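You operate a simulated robot arm through the tools that you are given. There is no shell and no other tool. Be economical: measure what you need, move in short steps, check, and stop when the job is done.

The job below is to be done with a simulated robot arm. You get a single attempt, and the scene is never put back.

TASK
Fetch the blue nozzle and set it on the purple pad.

Only the result counts: the job must be done as asked and must still hold three seconds after the hand-in. Knocking over, shifting, dropping, spilling or breaking anything else fails it.

THE ROBOT
A 7-joint arm with a two-finger parallel gripper, fixed in place. Base frame: the origin is at the foot of the arm, x ahead of it, y to its left, z up; the work surface is at about z = 0. Units: cm, degrees, N and s.
With the tool pointing down near the work surface it reaches from about 24 to 62 cm from the base axis. Its first joint turns from -66.0 to 66.0 degrees. Payload 2.6 kg.
Tool frame: the origin (TCP) lies between the finger pads and is the grasp point; the fingertips stand 3 cm ahead of it; z points along the fingers, y is the line along which they close. The gripper opens to 9.4 cm. The fingers are 2.8 cm wide and 1 cm thick; the gripper's body (5 by 9.6 cm) begins 5.5 cm behind the TCP.
Orientation is that of the tool frame in the base frame, as [roll, pitch, yaw] about the fixed x, y, z axes, in that order (R = Rz(yaw) Ry(pitch) Rx(roll)). With the fingers straight down and closing along the base's y, the tool's x points along the base's -x, its y along +y and its z along -z.

THE INTERFACE
- The arm moves only by the tool send_rows. Its argument "commands" is text: rows parted by semicolons, each of 4 numbers parted by spaces: the shift along the tool's x, y, z in units of 150 mm (1.0 is 150 mm), then the turn about the tool's z in units of 90 degrees (1.0 is 90 degrees). In form: tx ty tz yaw; .... A call has 1 to 12 rows; each row is the pose to reach, as a shift and turn from the pose commanded when the call began, along the tool's axes at that moment. "jaw" is the closure, from 0 (fully open) to 1 (shut), set as the call begins (left out, the last holds). A call with a number of a shift or a turn outside -1 to 1 is refused whole. Rows are played at 5 a second. More than 5 cm and 8.6 degrees between two rows, or a gripper value outside its range, and nothing of the call is played. A pose out of reach is approached as far as the arm can. The call stops where the force on the tool passes 40 N (or 10 N more than at its start, if that is more) or the arm is blocked; 0.2 s more then pass. Each finger travels about 7.2 cm/s and halts on what it meets, pressing with about 20 N; the grip force reading is that of the motor and also rises with nothing between the fingers. The clock runs only during rows and for 0.2 s after the last one: add rows that repeat a pose to give the fingers time. The reply holds the time, the measured pose of the TCP, the force on the tool along the base axes, the opening and the grip force, in the units named above and with some noise.
- Cameras (640 x 400 px; columns grow to the right, rows downward): "scene" is fixed at [3.15, 42.99, 55.89]; the picture's right is [-0.80, -0.60, 0.00], its down [-0.37, 0.49, -0.79] and it looks along [0.47, -0.63, -0.61] (base axes); focal length 375 px, centre (320, 200). "wrist" rides on the gripper at [-3.7, 0, -5.8] in the tool frame; the picture's right is [0.00, -1.00, 0.00], its down [0.97, 0.00, -0.24] and it looks along [0.24, 0.00, 0.97] (tool axes); focal length 218 px, centre (320, 200). There is no depth. A picture from a camera that has moved, and an enlarged one, comes with that camera's place and axes in the base frame and with its lens.
- get_image(camera): a new picture of that camera. It takes no simulated time.
- zoom(camera, box): a new picture of the part [left, top, right, bottom] of that camera's present view, enlarged. It takes no simulated time.
- job_done(): hands the job in; it is judged then, once.

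Go step by step. Nothing tells you positions but the pictures and the camera data: compare them with the known pose of the tool, close in by small moves and look again before you grip or let go. The budget is 90 turns and 36 pictures, counting those below and the enlarged ones. Unless the task says otherwise, let go and move clear before handing in, and close with one line.

The tools are called after "Call:" as name(argument=value, ...) on one line, values as JSON. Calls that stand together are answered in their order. send_rows: Moves the arm, as the interface text tells. Its arguments: {"type":"object","properties":{"commands":{"type":"string"},"jaw":{"type":"number"}},"required":["commands"]} The other tools are called the same way: get_image (camera) takes a picture; zoom (camera, box) takes an enlarged picture of a part of a camera's view; job_done () hands the job in.

At the start:

```text
t: 0.0
position: [34.26, 0.3, 24.57]
orientation: [180.0, 0.0, -180.0]
wrist_force: [0.4, -0.1, -0.6]
grip_width: 9.42
finger_force: 0.1
```

scene: 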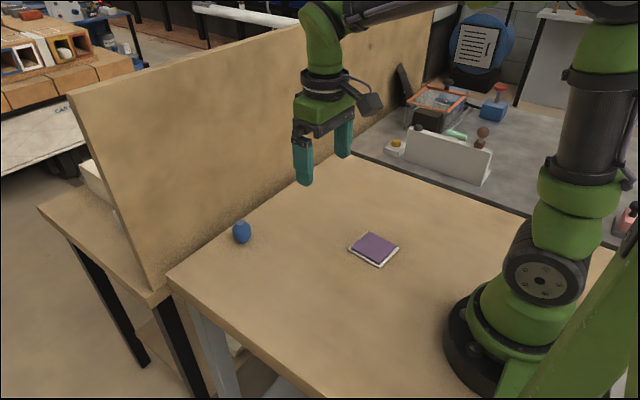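
wrist: 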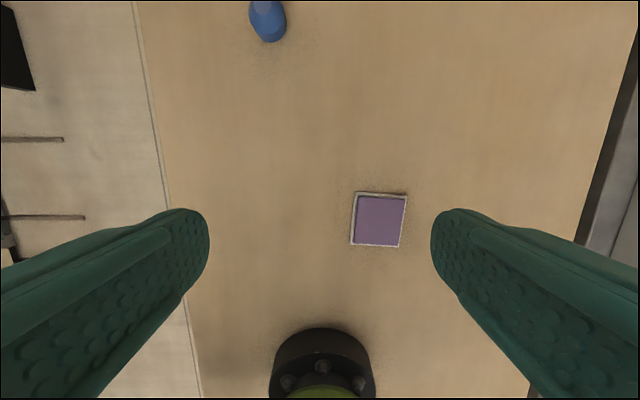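

The blue nozzle looks to be near (51, 6.4) and the purple pad near (27.3, -8.3). I'll look closer at both before moving.

Call:
zoom(camera="scene", box=[202, 205, 282, 255])

Call:
zoom(camera="scene", box=[334, 224, 414, 274])

```text
8.00 times, centred on (242, 230) of scene
camera zoom: at [3.15, 42.99, 55.89], right [-0.8, -0.6, 0.0], down [-0.37, 0.49, -0.79], along [0.47, -0.63, -0.61], focal length 3000 px, centre (944, -40)
```

zoom: 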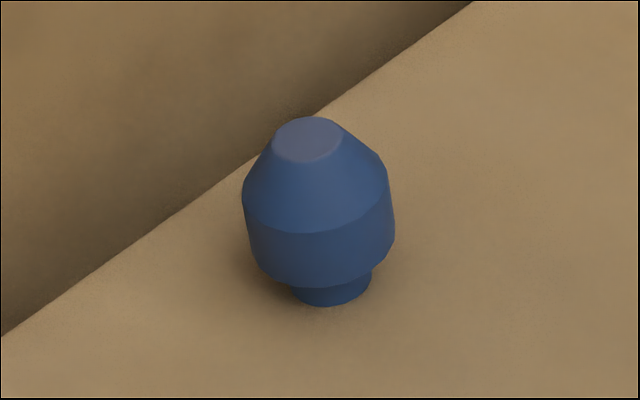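

```text
8.00 times, centred on (374, 249) of scene
camera zoom: at [3.15, 42.99, 55.89], right [-0.8, -0.6, 0.0], down [-0.37, 0.49, -0.79], along [0.47, -0.63, -0.61], focal length 3000 px, centre (-112, -192)
```

zoom: 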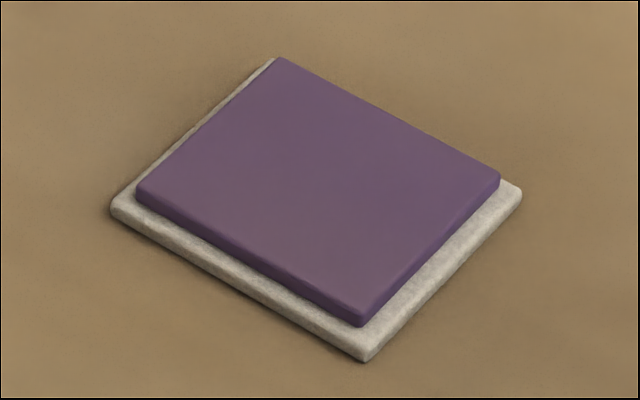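

The nozzle stands upright on a narrow stub: about 5 cm tall, with a body about 3.9 cm across. A panel stands close behind it, so I'll move part of the way and look with the wrist camera to measure the clearance.

Call:
send_rows(commands="-0.2 0.1 0.07 0; -0.4 0.2 0.15 0; -0.6 0.3 0.22 0; -0.78 0.413 0.3 0; -0.78 0.413 0.3 0", jaw=0)

Call:
get_image(camera="wrist")

Call:
get_image(camera="scene")

```text
t: 1.2
position: [46.03, 6.47, 20.18]
orientation: [-180.0, 0.1, -180.0]
wrist_force: [0.2, -0.2, -0.4]
grip_width: 9.38
finger_force: 0.1
```

```text
31 pictures are left
camera wrist: at [49.61, 6.48, 25.92], right [0.0, -1.0, 0.0], down [-0.97, 0.0, 0.24], along [-0.24, 0.0, -0.97], focal length 218 px, centre (320, 200)
```

wrist: 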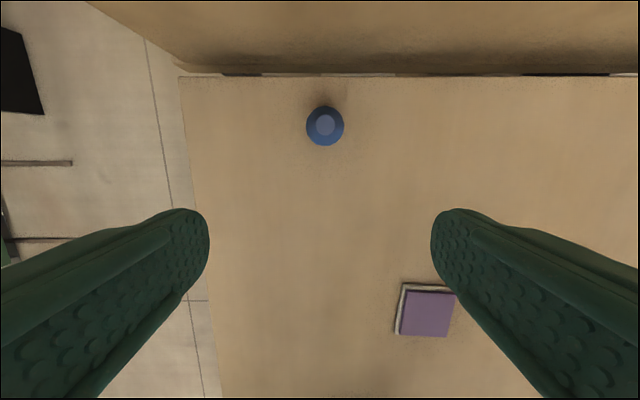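

```text
30 pictures are left
```

scene: 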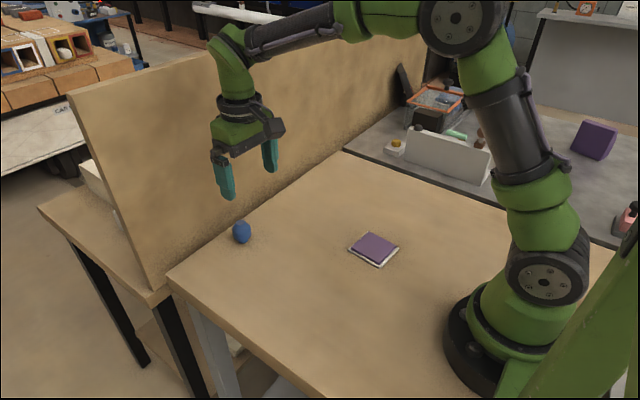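

The panel base is at about x ≈ 57, which leaves room. The nozzle is near (51.3, 6.1), so I'll move above it and refine.

Call:
send_rows(commands="-0.17 -0.01 0.1 0; -0.347 -0.023 0.2 0; -0.347 -0.023 0.4 0; -0.347 -0.023 0.545 0; -0.347 -0.023 0.545 0")

Call:
get_image(camera="wrist")

Call:
get_image(camera="scene")

```text
t: 2.4
position: [51.18, 6.27, 12.23]
orientation: [180.0, 0.0, -180.0]
wrist_force: [-0.1, -0.4, 0.0]
grip_width: 9.43
finger_force: 0.0
```

```text
29 pictures are left
camera wrist: at [54.91, 6.26, 17.97], right [0.0, -1.0, 0.0], down [-0.97, 0.0, 0.24], along [-0.24, 0.0, -0.97], focal length 218 px, centre (320, 200)
```

wrist: 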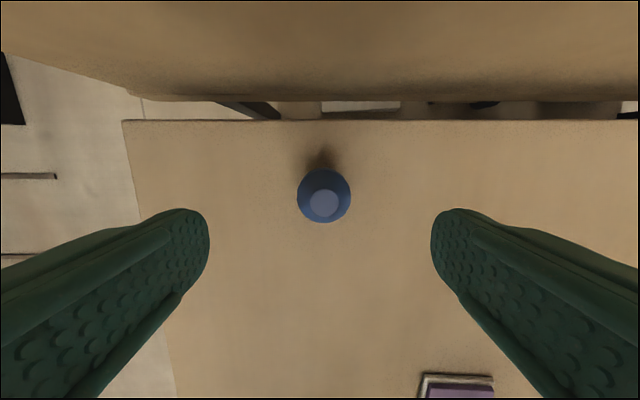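

```text
28 pictures are left
```

scene: 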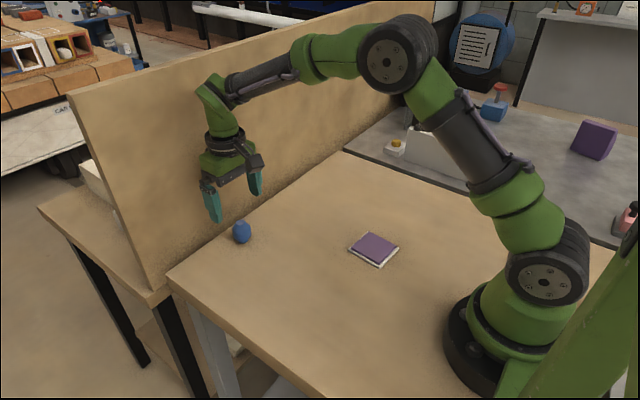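

The two wrist views put the nozzle axis at about (51.45, 6.05), with its top at z ≈ 5.2. The panel is beyond x ≈ 58. I'll descend around the nozzle with the jaw open.

Call:
send_rows(commands="-0.018 -0.015 0.15 0; -0.018 -0.015 0.3 0; -0.018 -0.015 0.42 0; -0.018 -0.015 0.52 0; -0.018 -0.015 0.58 0; -0.018 -0.015 0.58 0")

Call:
get_image(camera="wrist")

Call:
zoom(camera="scene", box=[162, 170, 322, 270])

```text
t: 3.8
position: [51.38, 5.75, 3.22]
orientation: [180.0, 0.0, 180.0]
wrist_force: [-0.2, -0.3, 0.1]
grip_width: 9.42
finger_force: 0.0
```

```text
27 pictures are left
camera wrist: at [55.18, 5.88, 9.03], right [0.0, -1.0, 0.0], down [-0.97, 0.0, 0.24], along [-0.24, 0.0, -0.97], focal length 218 px, centre (320, 200)
```

wrist: 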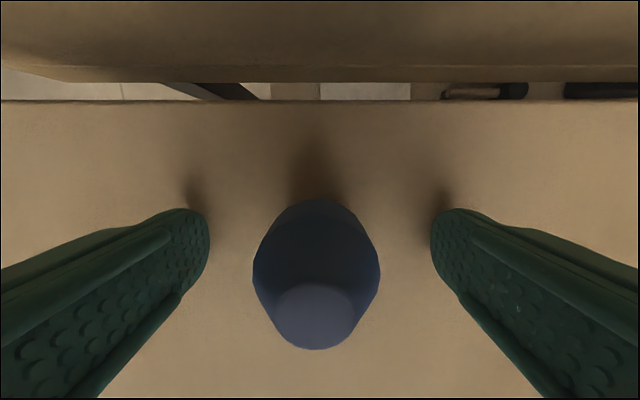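

```text
4.00 times, centred on (242, 220) of scene
camera zoom: at [3.15, 42.99, 55.89], right [-0.8, -0.6, 0.0], down [-0.37, 0.49, -0.79], along [0.47, -0.63, -0.61], focal length 1500 px, centre (632, 120)
```

zoom: 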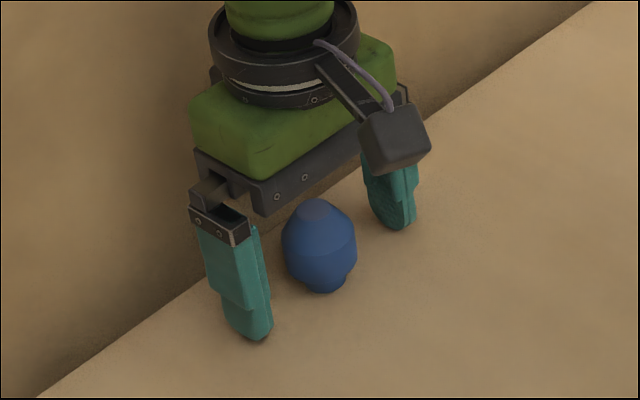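

The nozzle sits between the fingers, about 0.2 cm further in x and 0.1 cm in y than my aim. I'll shift that much, then close.

Call:
send_rows(commands="-0.013 0.007 0 0; -0.013 0.007 0 0")

Call:
send_rows(commands="0 0 0 0; 0 0 0 0; 0 0 0 0; 0 0 0 0; 0 0 0 0; 0 0 0 0", jaw=1)

Call:
get_image(camera="wrist")

Call:
zoom(camera="scene", box=[162, 170, 322, 270])

```text
t: 4.4
position: [51.81, 6.08, 3.27]
orientation: [-180.0, 0.1, 180.0]
wrist_force: [-0.4, -0.7, 1.0]
grip_width: 9.37
finger_force: 0.1
```

```text
t: 5.8
position: [51.67, 6.1, 3.27]
orientation: [-180.0, 0.0, -180.0]
wrist_force: [0.2, -0.2, -0.3]
grip_width: 3.63
finger_force: 20.2
```

```text
25 pictures are left
camera wrist: at [55.38, 6.05, 9.03], right [0.0, -1.0, 0.0], down [-0.97, 0.0, 0.24], along [-0.24, 0.0, -0.97], focal length 218 px, centre (320, 200)
```

wrist: 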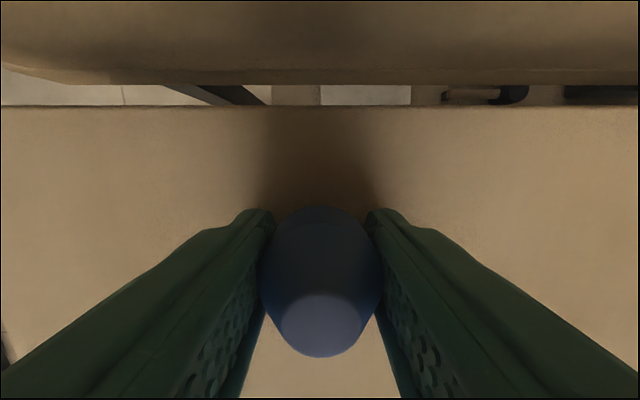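

```text
4.00 times, centred on (242, 220) of scene
camera zoom: at [3.15, 42.99, 55.89], right [-0.8, -0.6, 0.0], down [-0.37, 0.49, -0.79], along [0.47, -0.63, -0.61], focal length 1500 px, centre (632, 120)
```

zoom: 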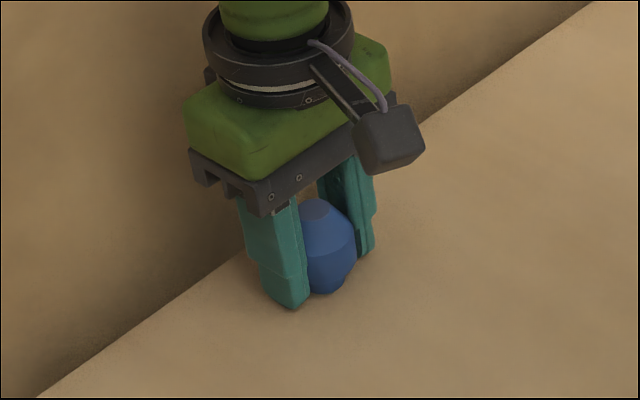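

The grip is firm (3.63 cm, 20 N) and the nozzle is upright. I'll lift straight up gently and check.

Call:
send_rows(commands="0 0 -0.05 0; 0 0 -0.12 0; 0 0 -0.22 0; 0 0 -0.34 0; 0 0 -0.46 0; 0 0 -0.58 0; 0 0 -0.58 0")

Call:
get_image(camera="wrist")

Call:
zoom(camera="scene", box=[162, 140, 322, 240])

```text
t: 7.4
position: [51.56, 5.98, 12.02]
orientation: [179.9, 0.0, -180.0]
wrist_force: [0.3, -0.7, 0.2]
grip_width: 3.0
finger_force: 20.0
```

```text
23 pictures are left
camera wrist: at [55.26, 6.0, 17.59], right [0.0, -1.0, 0.0], down [-0.97, 0.0, 0.24], along [-0.24, 0.0, -0.97], focal length 218 px, centre (320, 200)
```

wrist: 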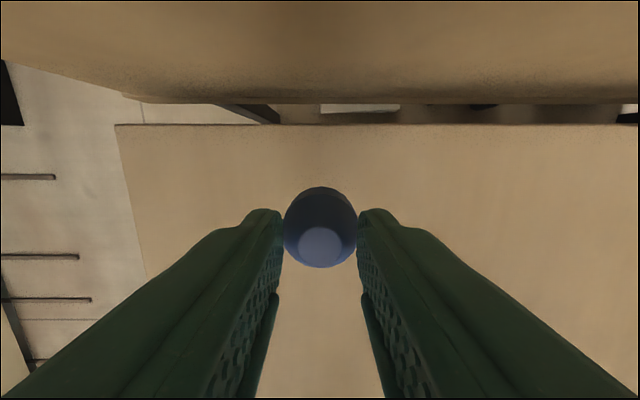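

```text
4.00 times, centred on (242, 190) of scene
camera zoom: at [3.15, 42.99, 55.89], right [-0.8, -0.6, 0.0], down [-0.37, 0.49, -0.79], along [0.47, -0.63, -0.61], focal length 1500 px, centre (632, 240)
```

zoom: 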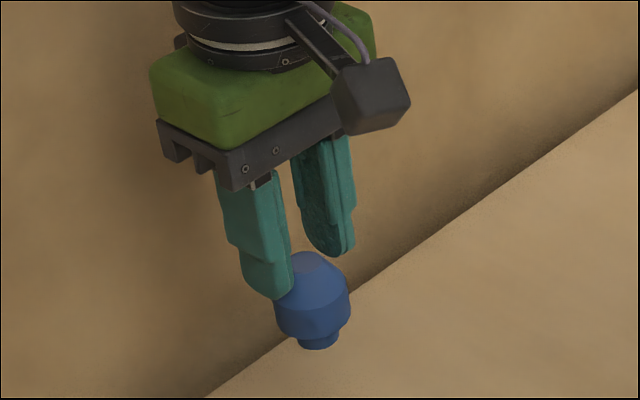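

The nozzle has slipped down and is now held only by its cone near the fingertips (3.0 cm wide). I'll lower it back towards the table right away and look.

Call:
send_rows(commands="0 0 0.06 0; 0 0 0.14 0; 0 0 0.22 0; 0 0 0.27 0")

Call:
zoom(camera="scene", box=[162, 160, 322, 260])

```text
t: 8.4
position: [51.65, 6.17, 7.88]
orientation: [-179.9, 0.0, -180.0]
wrist_force: [0.1, -0.2, -1.1]
grip_width: 3.03
finger_force: 20.1
```

```text
4.00 times, centred on (242, 210) of scene
camera zoom: at [3.15, 42.99, 55.89], right [-0.8, -0.6, 0.0], down [-0.37, 0.49, -0.79], along [0.47, -0.63, -0.61], focal length 1500 px, centre (632, 160)
```

zoom: 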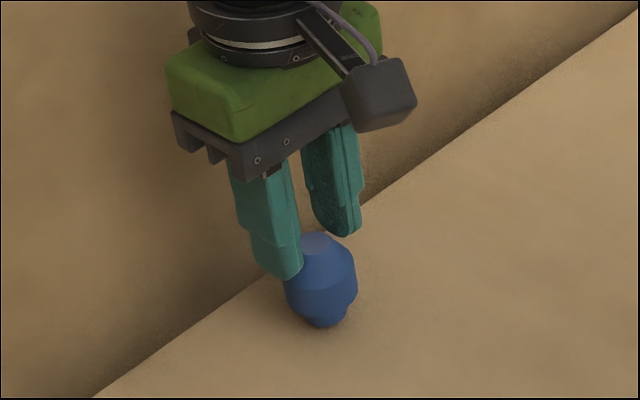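

The grip is holding steady and the base is about 0.5 cm above the table. I'll lower in small steps until the force shows contact.

Call:
send_rows(commands="0 0 0.012 0; 0 0 0.02 0; 0 0 0.026 0; 0 0 0.026 0")

Call:
zoom(camera="scene", box=[202, 190, 282, 240])

```text
t: 9.4
position: [51.64, 6.03, 7.56]
orientation: [180.0, -0.1, 180.0]
wrist_force: [0.9, 0.1, -0.9]
grip_width: 3.02
finger_force: 19.7
```

```text
8.00 times, centred on (242, 215) of scene
camera zoom: at [3.15, 42.99, 55.89], right [-0.8, -0.6, 0.0], down [-0.37, 0.49, -0.79], along [0.47, -0.63, -0.61], focal length 3000 px, centre (944, 80)
```

zoom: 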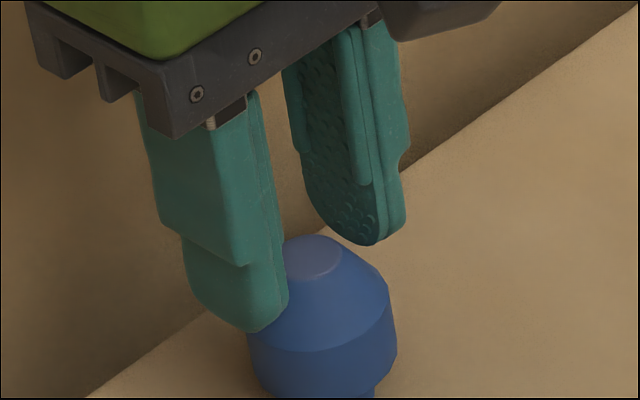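

It's almost at its original height, so I'll make another small step down and watch the force.

Call:
send_rows(commands="0 0 0.006 0; 0 0 0.012 0; 0 0 0.012 0")

Call:
zoom(camera="scene", box=[202, 205, 282, 255])

```text
t: 10.2
position: [51.51, 6.11, 7.41]
orientation: [180.0, 0.0, -180.0]
wrist_force: [1.0, -0.5, -1.1]
grip_width: 3.04
finger_force: 20.0
```

```text
8.00 times, centred on (242, 230) of scene
camera zoom: at [3.15, 42.99, 55.89], right [-0.8, -0.6, 0.0], down [-0.37, 0.49, -0.79], along [0.47, -0.63, -0.61], focal length 3000 px, centre (944, -40)
```

zoom: 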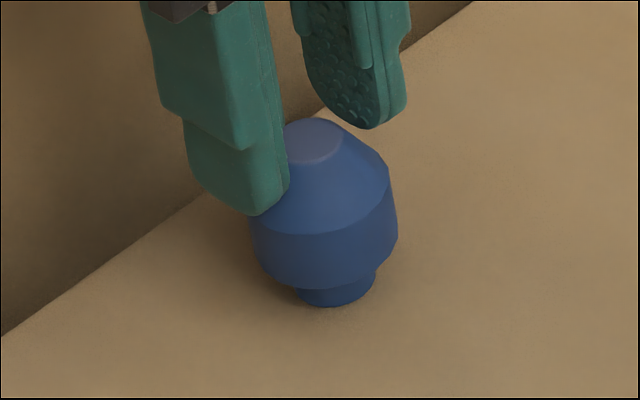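

The base is now back at table level. I'll press a hair lower to be sure, then open.

Call:
send_rows(commands="0 0 0.006 0; 0 0 0.01 0; 0 0 0.01 0")

Call:
zoom(camera="scene", box=[202, 205, 282, 255])

```text
t: 11.0
position: [51.68, 6.16, 7.31]
orientation: [180.0, 0.2, -179.9]
wrist_force: [-4.1, -0.1, 10.0]
grip_width: 3.01
finger_force: 20.0
```

```text
8.00 times, centred on (242, 230) of scene
camera zoom: at [3.15, 42.99, 55.89], right [-0.8, -0.6, 0.0], down [-0.37, 0.49, -0.79], along [0.47, -0.63, -0.61], focal length 3000 px, centre (944, -40)
```

zoom: 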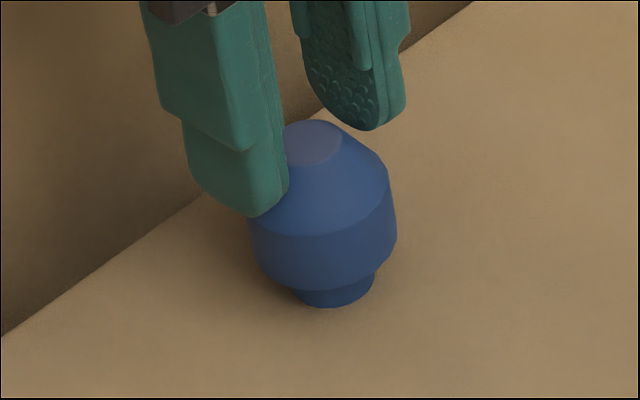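

Contact is confirmed (10 N) and the nozzle is standing. I'll open, check, and then regrip lower and more carefully.

Call:
send_rows(commands="0 0 -0.005 0; 0 0 -0.005 0; 0 0 -0.005 0; 0 0 -0.005 0; 0 0 -0.005 0", jaw=0.2)

Call:
zoom(camera="scene", box=[202, 205, 282, 255])

Call:
get_image(camera="wrist")

```text
t: 12.2
position: [51.76, 6.21, 7.24]
orientation: [180.0, 0.1, 180.0]
wrist_force: [0.0, -0.4, 0.1]
grip_width: 7.55
finger_force: 0.0
```

```text
8.00 times, centred on (242, 230) of scene
camera zoom: at [3.15, 42.99, 55.89], right [-0.8, -0.6, 0.0], down [-0.37, 0.49, -0.79], along [0.47, -0.63, -0.61], focal length 3000 px, centre (944, -40)
```

zoom: 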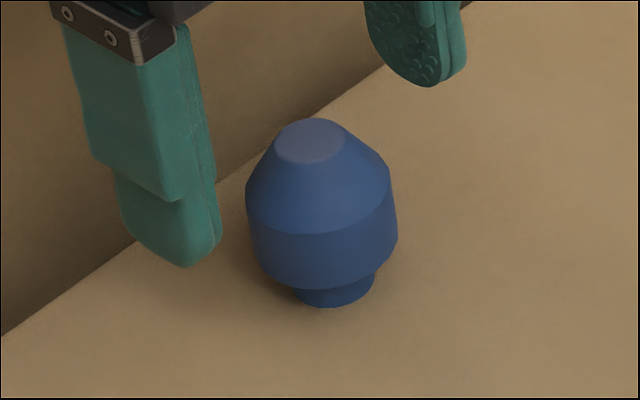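

```text
16 pictures are left
camera wrist: at [55.33, 6.06, 13.05], right [0.0, -1.0, 0.0], down [-0.97, 0.0, 0.24], along [-0.24, 0.0, -0.97], focal length 218 px, centre (320, 200)
```

wrist: 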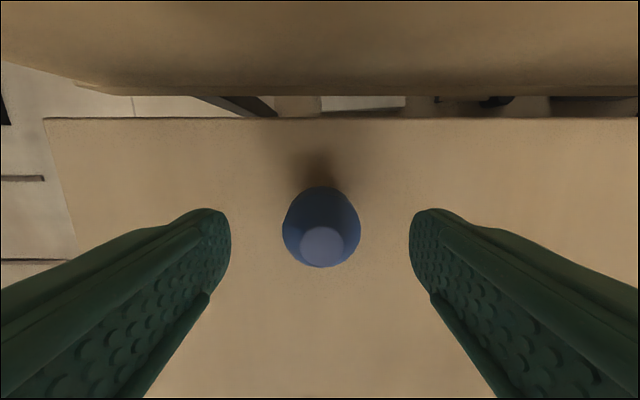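

The nozzle stands upright, unchanged in place, and the fingers are well centred. I'll go down to just above the table, close on the cylindrical body and test with a slow, small lift.

Call:
send_rows(commands="0 -0.007 0.08 0; 0 -0.007 0.16 0; 0 -0.007 0.23 0; 0 -0.007 0.26 0; 0 -0.007 0.276 0; 0 -0.007 0.276 0")

Call:
send_rows(commands="0 0 0 0; 0 0 0 0; 0 0 0 0; 0 0 0 0; 0 0 0 0; 0 0 0 0; 0 0 0 0", jaw=1)

Call:
send_rows(commands="0 0 -0.005 0; 0 0 -0.01 0; 0 0 -0.015 0; 0 0 -0.02 0; 0 0 -0.025 0; 0 0 -0.03 0; 0 0 -0.035 0; 0 0 -0.04 0; 0 0 -0.045 0; 0 0 -0.05 0; 0 0 -0.055 0; 0 0 -0.06 0")

Call:
zoom(camera="scene", box=[202, 205, 282, 255])

```text
t: 13.6
position: [51.6, 5.84, 3.14]
orientation: [179.9, 0.0, -179.9]
wrist_force: [-0.6, -0.5, 0.5]
grip_width: 7.54
finger_force: 0.1
```

```text
t: 15.2
position: [51.51, 5.82, 3.16]
orientation: [-180.0, 0.0, -180.0]
wrist_force: [-0.1, -0.1, 0.8]
grip_width: 3.66
finger_force: 19.5
```

```text
t: 17.8
position: [51.51, 6.07, 4.04]
orientation: [180.0, 0.0, 179.9]
wrist_force: [-0.1, -0.8, 0.4]
grip_width: 3.64
finger_force: 20.2
```

```text
8.00 times, centred on (242, 230) of scene
camera zoom: at [3.15, 42.99, 55.89], right [-0.8, -0.6, 0.0], down [-0.37, 0.49, -0.79], along [0.47, -0.63, -0.61], focal length 3000 px, centre (944, -40)
```

zoom: 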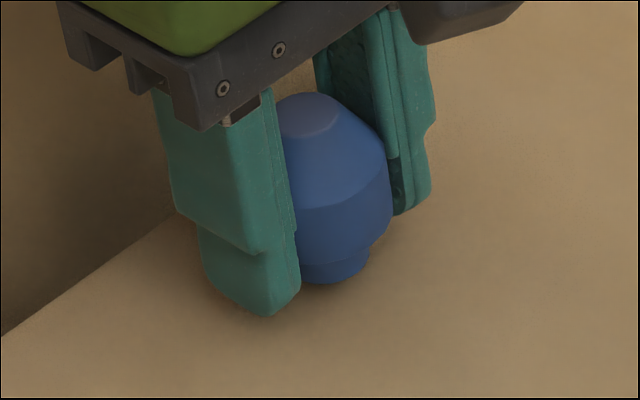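

The slow lift works: the nozzle rises with the fingers. I'll continue slowly and check for creep.

Call:
send_rows(commands="0 0 -0.01 0; 0 0 -0.02 0; 0 0 -0.03 0; 0 0 -0.04 0; 0 0 -0.05 0; 0 0 -0.06 0; 0 0 -0.07 0; 0 0 -0.08 0; 0 0 -0.09 0; 0 0 -0.1 0; 0 0 -0.11 0; 0 0 -0.11 0")

Call:
zoom(camera="scene", box=[202, 195, 282, 245])

```text
t: 20.4
position: [51.7, 5.88, 5.58]
orientation: [179.9, -0.1, -179.9]
wrist_force: [-0.1, -0.7, -0.8]
grip_width: 3.64
finger_force: 20.5
```

```text
8.00 times, centred on (242, 220) of scene
camera zoom: at [3.15, 42.99, 55.89], right [-0.8, -0.6, 0.0], down [-0.37, 0.49, -0.79], along [0.47, -0.63, -0.61], focal length 3000 px, centre (944, 40)
```

zoom: 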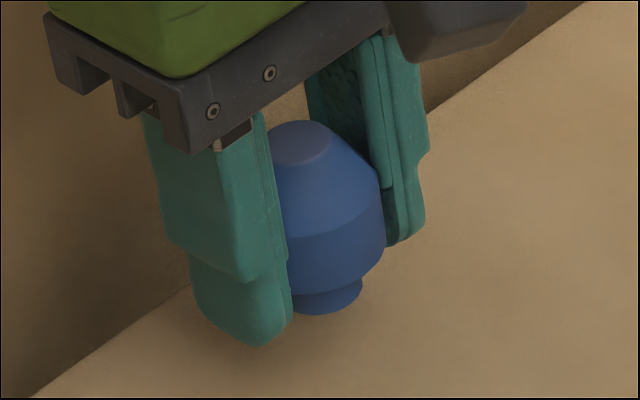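

The grip is stable at slow speed, with no creep. I'll carry it slowly and low towards the pad at about (27.6, -8.3), in three gentle stages.

Call:
send_rows(commands="0.016 -0.009 0 0; 0.048 -0.028 0 0; 0.096 -0.057 0 0; 0.149 -0.088 0 0; 0.203 -0.12 0 0; 0.256 -0.152 0 0; 0.309 -0.183 0 0; 0.362 -0.215 0 0; 0.416 -0.246 0 0; 0.469 -0.278 0 0; 0.512 -0.303 0 0; 0.533 -0.316 0 0")

Call:
send_rows(commands="0.016 -0.009 0 0; 0.048 -0.028 0 0; 0.096 -0.057 0 0; 0.149 -0.088 0 0; 0.203 -0.12 0 0; 0.256 -0.152 0 0; 0.309 -0.183 0 0; 0.362 -0.215 0 0; 0.416 -0.246 0 0; 0.469 -0.278 0 0; 0.512 -0.303 0 0; 0.533 -0.316 0 0")

Call:
get_image(camera="wrist")

Call:
zoom(camera="scene", box=[250, 170, 410, 270])

```text
t: 23.0
position: [43.61, 1.19, 5.62]
orientation: [179.9, -0.1, -180.0]
wrist_force: [-0.5, 0.1, -0.7]
grip_width: 3.65
finger_force: 19.6
```

```text
t: 25.6
position: [35.62, -3.47, 5.63]
orientation: [-180.0, 0.1, 179.9]
wrist_force: [-1.5, 0.1, -0.7]
grip_width: 3.61
finger_force: 19.5
```

```text
13 pictures are left
camera wrist: at [39.28, -3.5, 11.41], right [0.0, -1.0, 0.0], down [-0.97, 0.0, 0.24], along [-0.24, 0.0, -0.97], focal length 218 px, centre (320, 200)
```

wrist: 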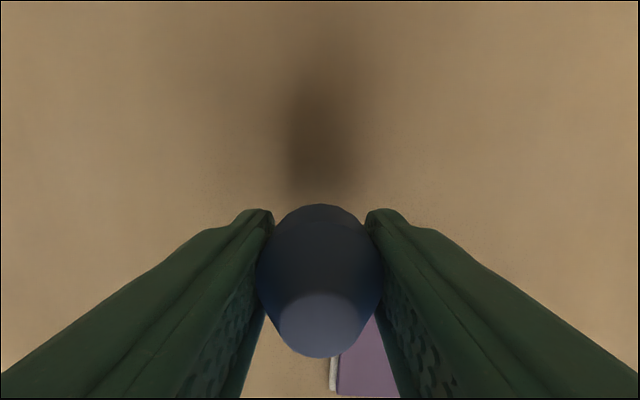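

```text
4.00 times, centred on (330, 220) of scene
camera zoom: at [3.15, 42.99, 55.89], right [-0.8, -0.6, 0.0], down [-0.37, 0.49, -0.79], along [0.47, -0.63, -0.61], focal length 1500 px, centre (280, 120)
```

zoom: 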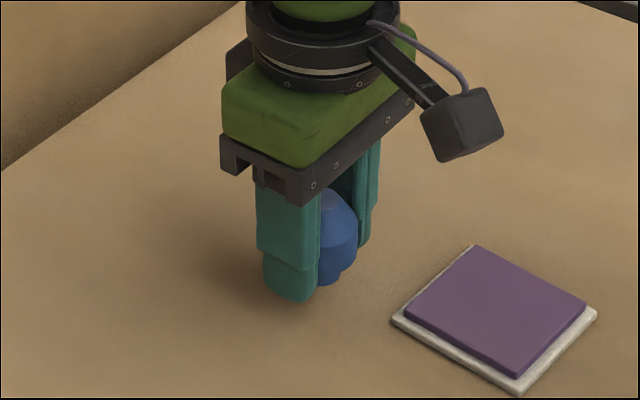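

The carry is steady, and the pad centre works out at about (27.5, -8.3). I'll do the last stage now.

Call:
send_rows(commands="0.016 -0.009 0 0; 0.048 -0.028 0 0; 0.096 -0.057 0 0; 0.149 -0.088 0 0; 0.203 -0.12 0 0; 0.256 -0.152 0 0; 0.309 -0.183 0 0; 0.362 -0.215 0 0; 0.416 -0.246 0 0; 0.469 -0.278 0 0; 0.516 -0.306 0 0; 0.538 -0.32 0 0")

Call:
get_image(camera="wrist")

Call:
zoom(camera="scene", box=[320, 205, 440, 280])

```text
t: 28.2
position: [27.7, -8.33, 5.56]
orientation: [-180.0, 0.0, 180.0]
wrist_force: [0.2, -0.2, -1.1]
grip_width: 3.64
finger_force: 19.8
```

```text
11 pictures are left
camera wrist: at [31.26, -8.34, 11.34], right [0.0, -1.0, 0.0], down [-0.97, 0.0, 0.24], along [-0.24, 0.0, -0.97], focal length 218 px, centre (320, 200)
```

wrist: 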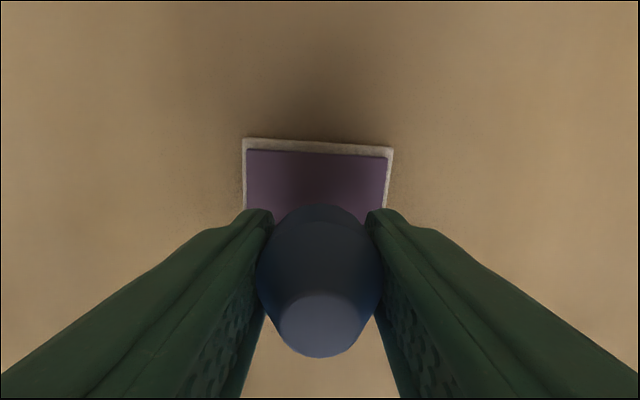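

```text
5.33 times, centred on (380, 242) of scene
camera zoom: at [3.15, 42.99, 55.89], right [-0.8, -0.6, 0.0], down [-0.37, 0.49, -0.79], along [0.47, -0.63, -0.61], focal length 2000 px, centre (0, -27)
```

zoom: 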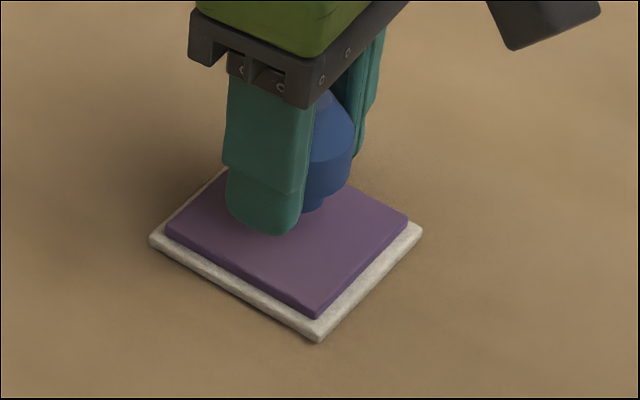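

The nozzle is over the middle of the pad, with the purple centre at about (27.5, -8.15). I'll trim the position slightly and lower slowly.

Call:
send_rows(commands="0.005 0.005 0.008 0; 0.01 0.01 0.018 0; 0.01 0.01 0.028 0; 0.01 0.01 0.038 0; 0.01 0.01 0.048 0; 0.01 0.01 0.056 0; 0.01 0.01 0.064 0; 0.01 0.01 0.07 0; 0.01 0.01 0.076 0; 0.01 0.01 0.08 0; 0.01 0.01 0.08 0")

Call:
zoom(camera="scene", box=[330, 215, 410, 265])

```text
t: 30.6
position: [27.41, -8.23, 4.43]
orientation: [179.9, 0.0, -179.9]
wrist_force: [-0.4, 0.6, -2.2]
grip_width: 3.64
finger_force: 20.1
```

```text
8.00 times, centred on (370, 240) of scene
camera zoom: at [3.15, 42.99, 55.89], right [-0.8, -0.6, 0.0], down [-0.37, 0.49, -0.79], along [0.47, -0.63, -0.61], focal length 3000 px, centre (-80, -120)
```

zoom: 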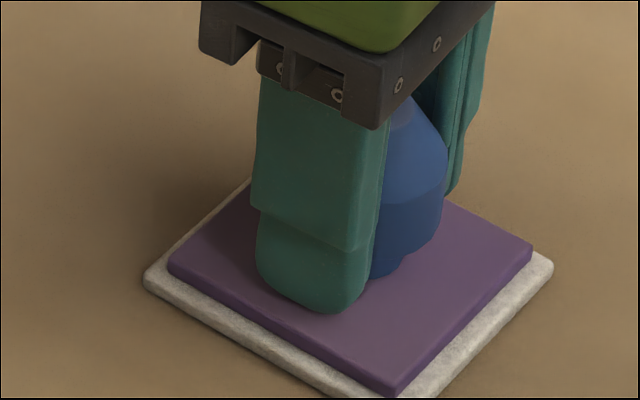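

The nozzle is close to the pad surface now. I'll keep lowering in fine steps and watch the force.

Call:
send_rows(commands="0 0 0.004 0; 0 0 0.008 0; 0 0 0.012 0; 0 0 0.012 0")

Call:
send_rows(commands="0 0 0.003 0; 0 0 0.006 0; 0 0 0.006 0")

```text
t: 31.6
position: [27.43, -8.18, 4.25]
orientation: [-180.0, 0.1, -180.0]
wrist_force: [-0.3, -1.1, 13.1]
grip_width: 3.59
finger_force: 20.1
```

```text
t: 32.4
position: [27.55, -8.11, 4.21]
orientation: [-180.0, 0.1, -180.0]
wrist_force: [0.4, 1.7, 23.7]
grip_width: 3.62
finger_force: 20.6
```

It's in contact with the pad (24 N). I'll ease back slightly to unload, check, then open.

Call:
send_rows(commands="0 0 -0.004 0; 0 0 -0.008 0; 0 0 -0.008 0")

Call:
send_rows(commands="0 0 0 0; 0 0 0 0; 0 0 0 0; 0 0 0 0; 0 0 0 0", jaw=0.2)

Call:
zoom(camera="scene", box=[320, 205, 440, 280])

Call:
get_image(camera="wrist")

```text
t: 33.2
position: [27.42, -8.23, 4.25]
orientation: [180.0, -0.1, -180.0]
wrist_force: [0.4, -0.4, -0.3]
grip_width: 3.58
finger_force: 20.5
```

```text
t: 34.4
position: [27.49, -8.15, 4.37]
orientation: [-180.0, -0.1, -180.0]
wrist_force: [1.0, -0.4, 0.4]
grip_width: 7.52
finger_force: 0.0
```

```text
5.33 times, centred on (380, 242) of scene
camera zoom: at [3.15, 42.99, 55.89], right [-0.8, -0.6, 0.0], down [-0.37, 0.49, -0.79], along [0.47, -0.63, -0.61], focal length 2000 px, centre (0, -27)
```

zoom: 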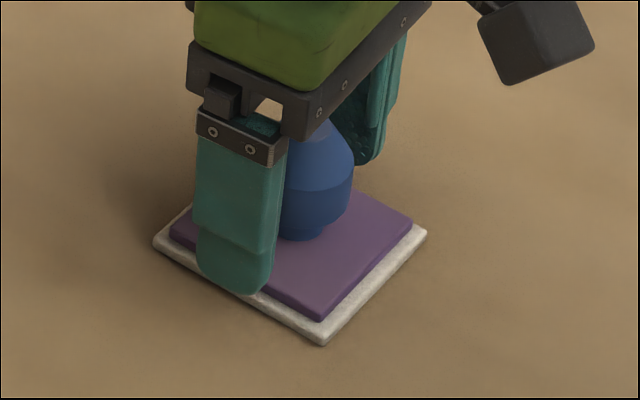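

```text
7 pictures are left
camera wrist: at [31.12, -8.15, 10.08], right [0.0, -1.0, 0.0], down [-0.97, 0.0, 0.24], along [-0.24, 0.0, -0.97], focal length 218 px, centre (320, 200)
```

wrist: 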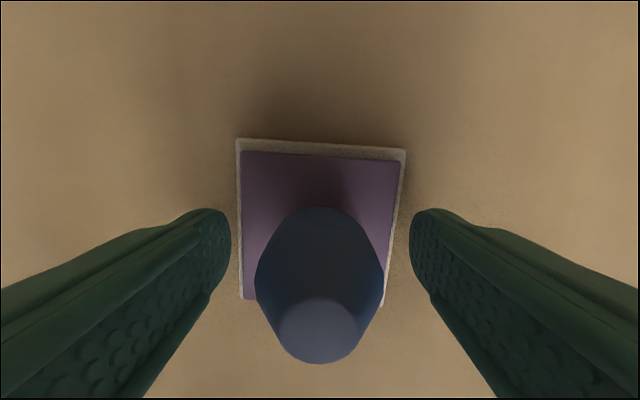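

The nozzle stands on the pad and the fingers are free. I'll raise straight up and check the result.

Call:
send_rows(commands="0 0 -0.05 0; 0 0 -0.12 0; 0 0 -0.22 0; 0 0 -0.34 0; 0 0 -0.48 0; 0 0 -0.62 0; 0 0 -0.76 0; 0 0 -0.76 0; 0 0 -0.76 0; 0 0 -0.76 0")

Call:
zoom(camera="scene", box=[334, 224, 414, 274])

Call:
get_image(camera="wrist")

```text
t: 36.6
position: [27.37, -8.3, 15.6]
orientation: [-179.9, 0.1, -180.0]
wrist_force: [-0.4, 0.5, -0.9]
grip_width: 7.51
finger_force: 0.1
```

```text
8.00 times, centred on (374, 249) of scene
camera zoom: at [3.15, 42.99, 55.89], right [-0.8, -0.6, 0.0], down [-0.37, 0.49, -0.79], along [0.47, -0.63, -0.61], focal length 3000 px, centre (-112, -192)
```

zoom: 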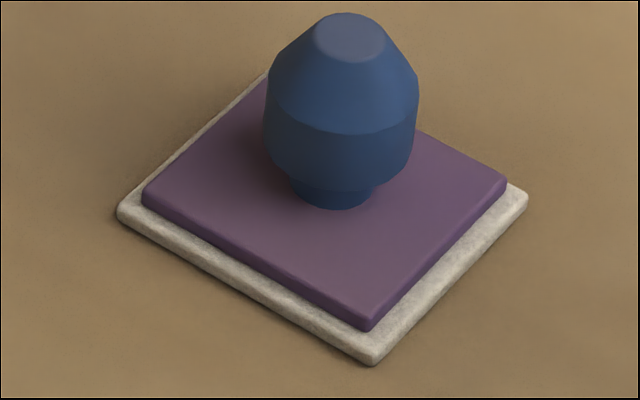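

```text
5 pictures are left
camera wrist: at [31.02, -8.21, 21.39], right [0.0, -1.0, 0.0], down [-0.97, 0.0, 0.24], along [-0.24, 0.0, -0.97], focal length 218 px, centre (320, 200)
```

wrist: 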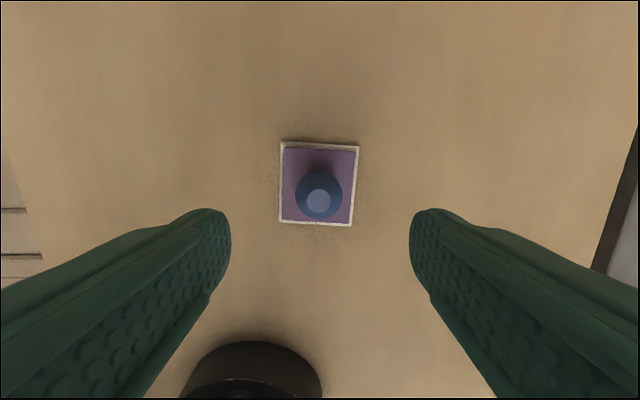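

The nozzle stands upright and near the middle of the purple pad, and the gripper is well clear. The pad itself moved only about 0.2 to 0.3 cm when the nozzle was set down, so I'm handing in.

Call:
job_done()

```text
The job is handed in.
```

The blue nozzle is standing upright near the centre of the purple pad and the job is handed in; it slipped in the grip on the first lift and was regripped without falling, and the pad shifted about 0.2 to 0.3 cm at placement.
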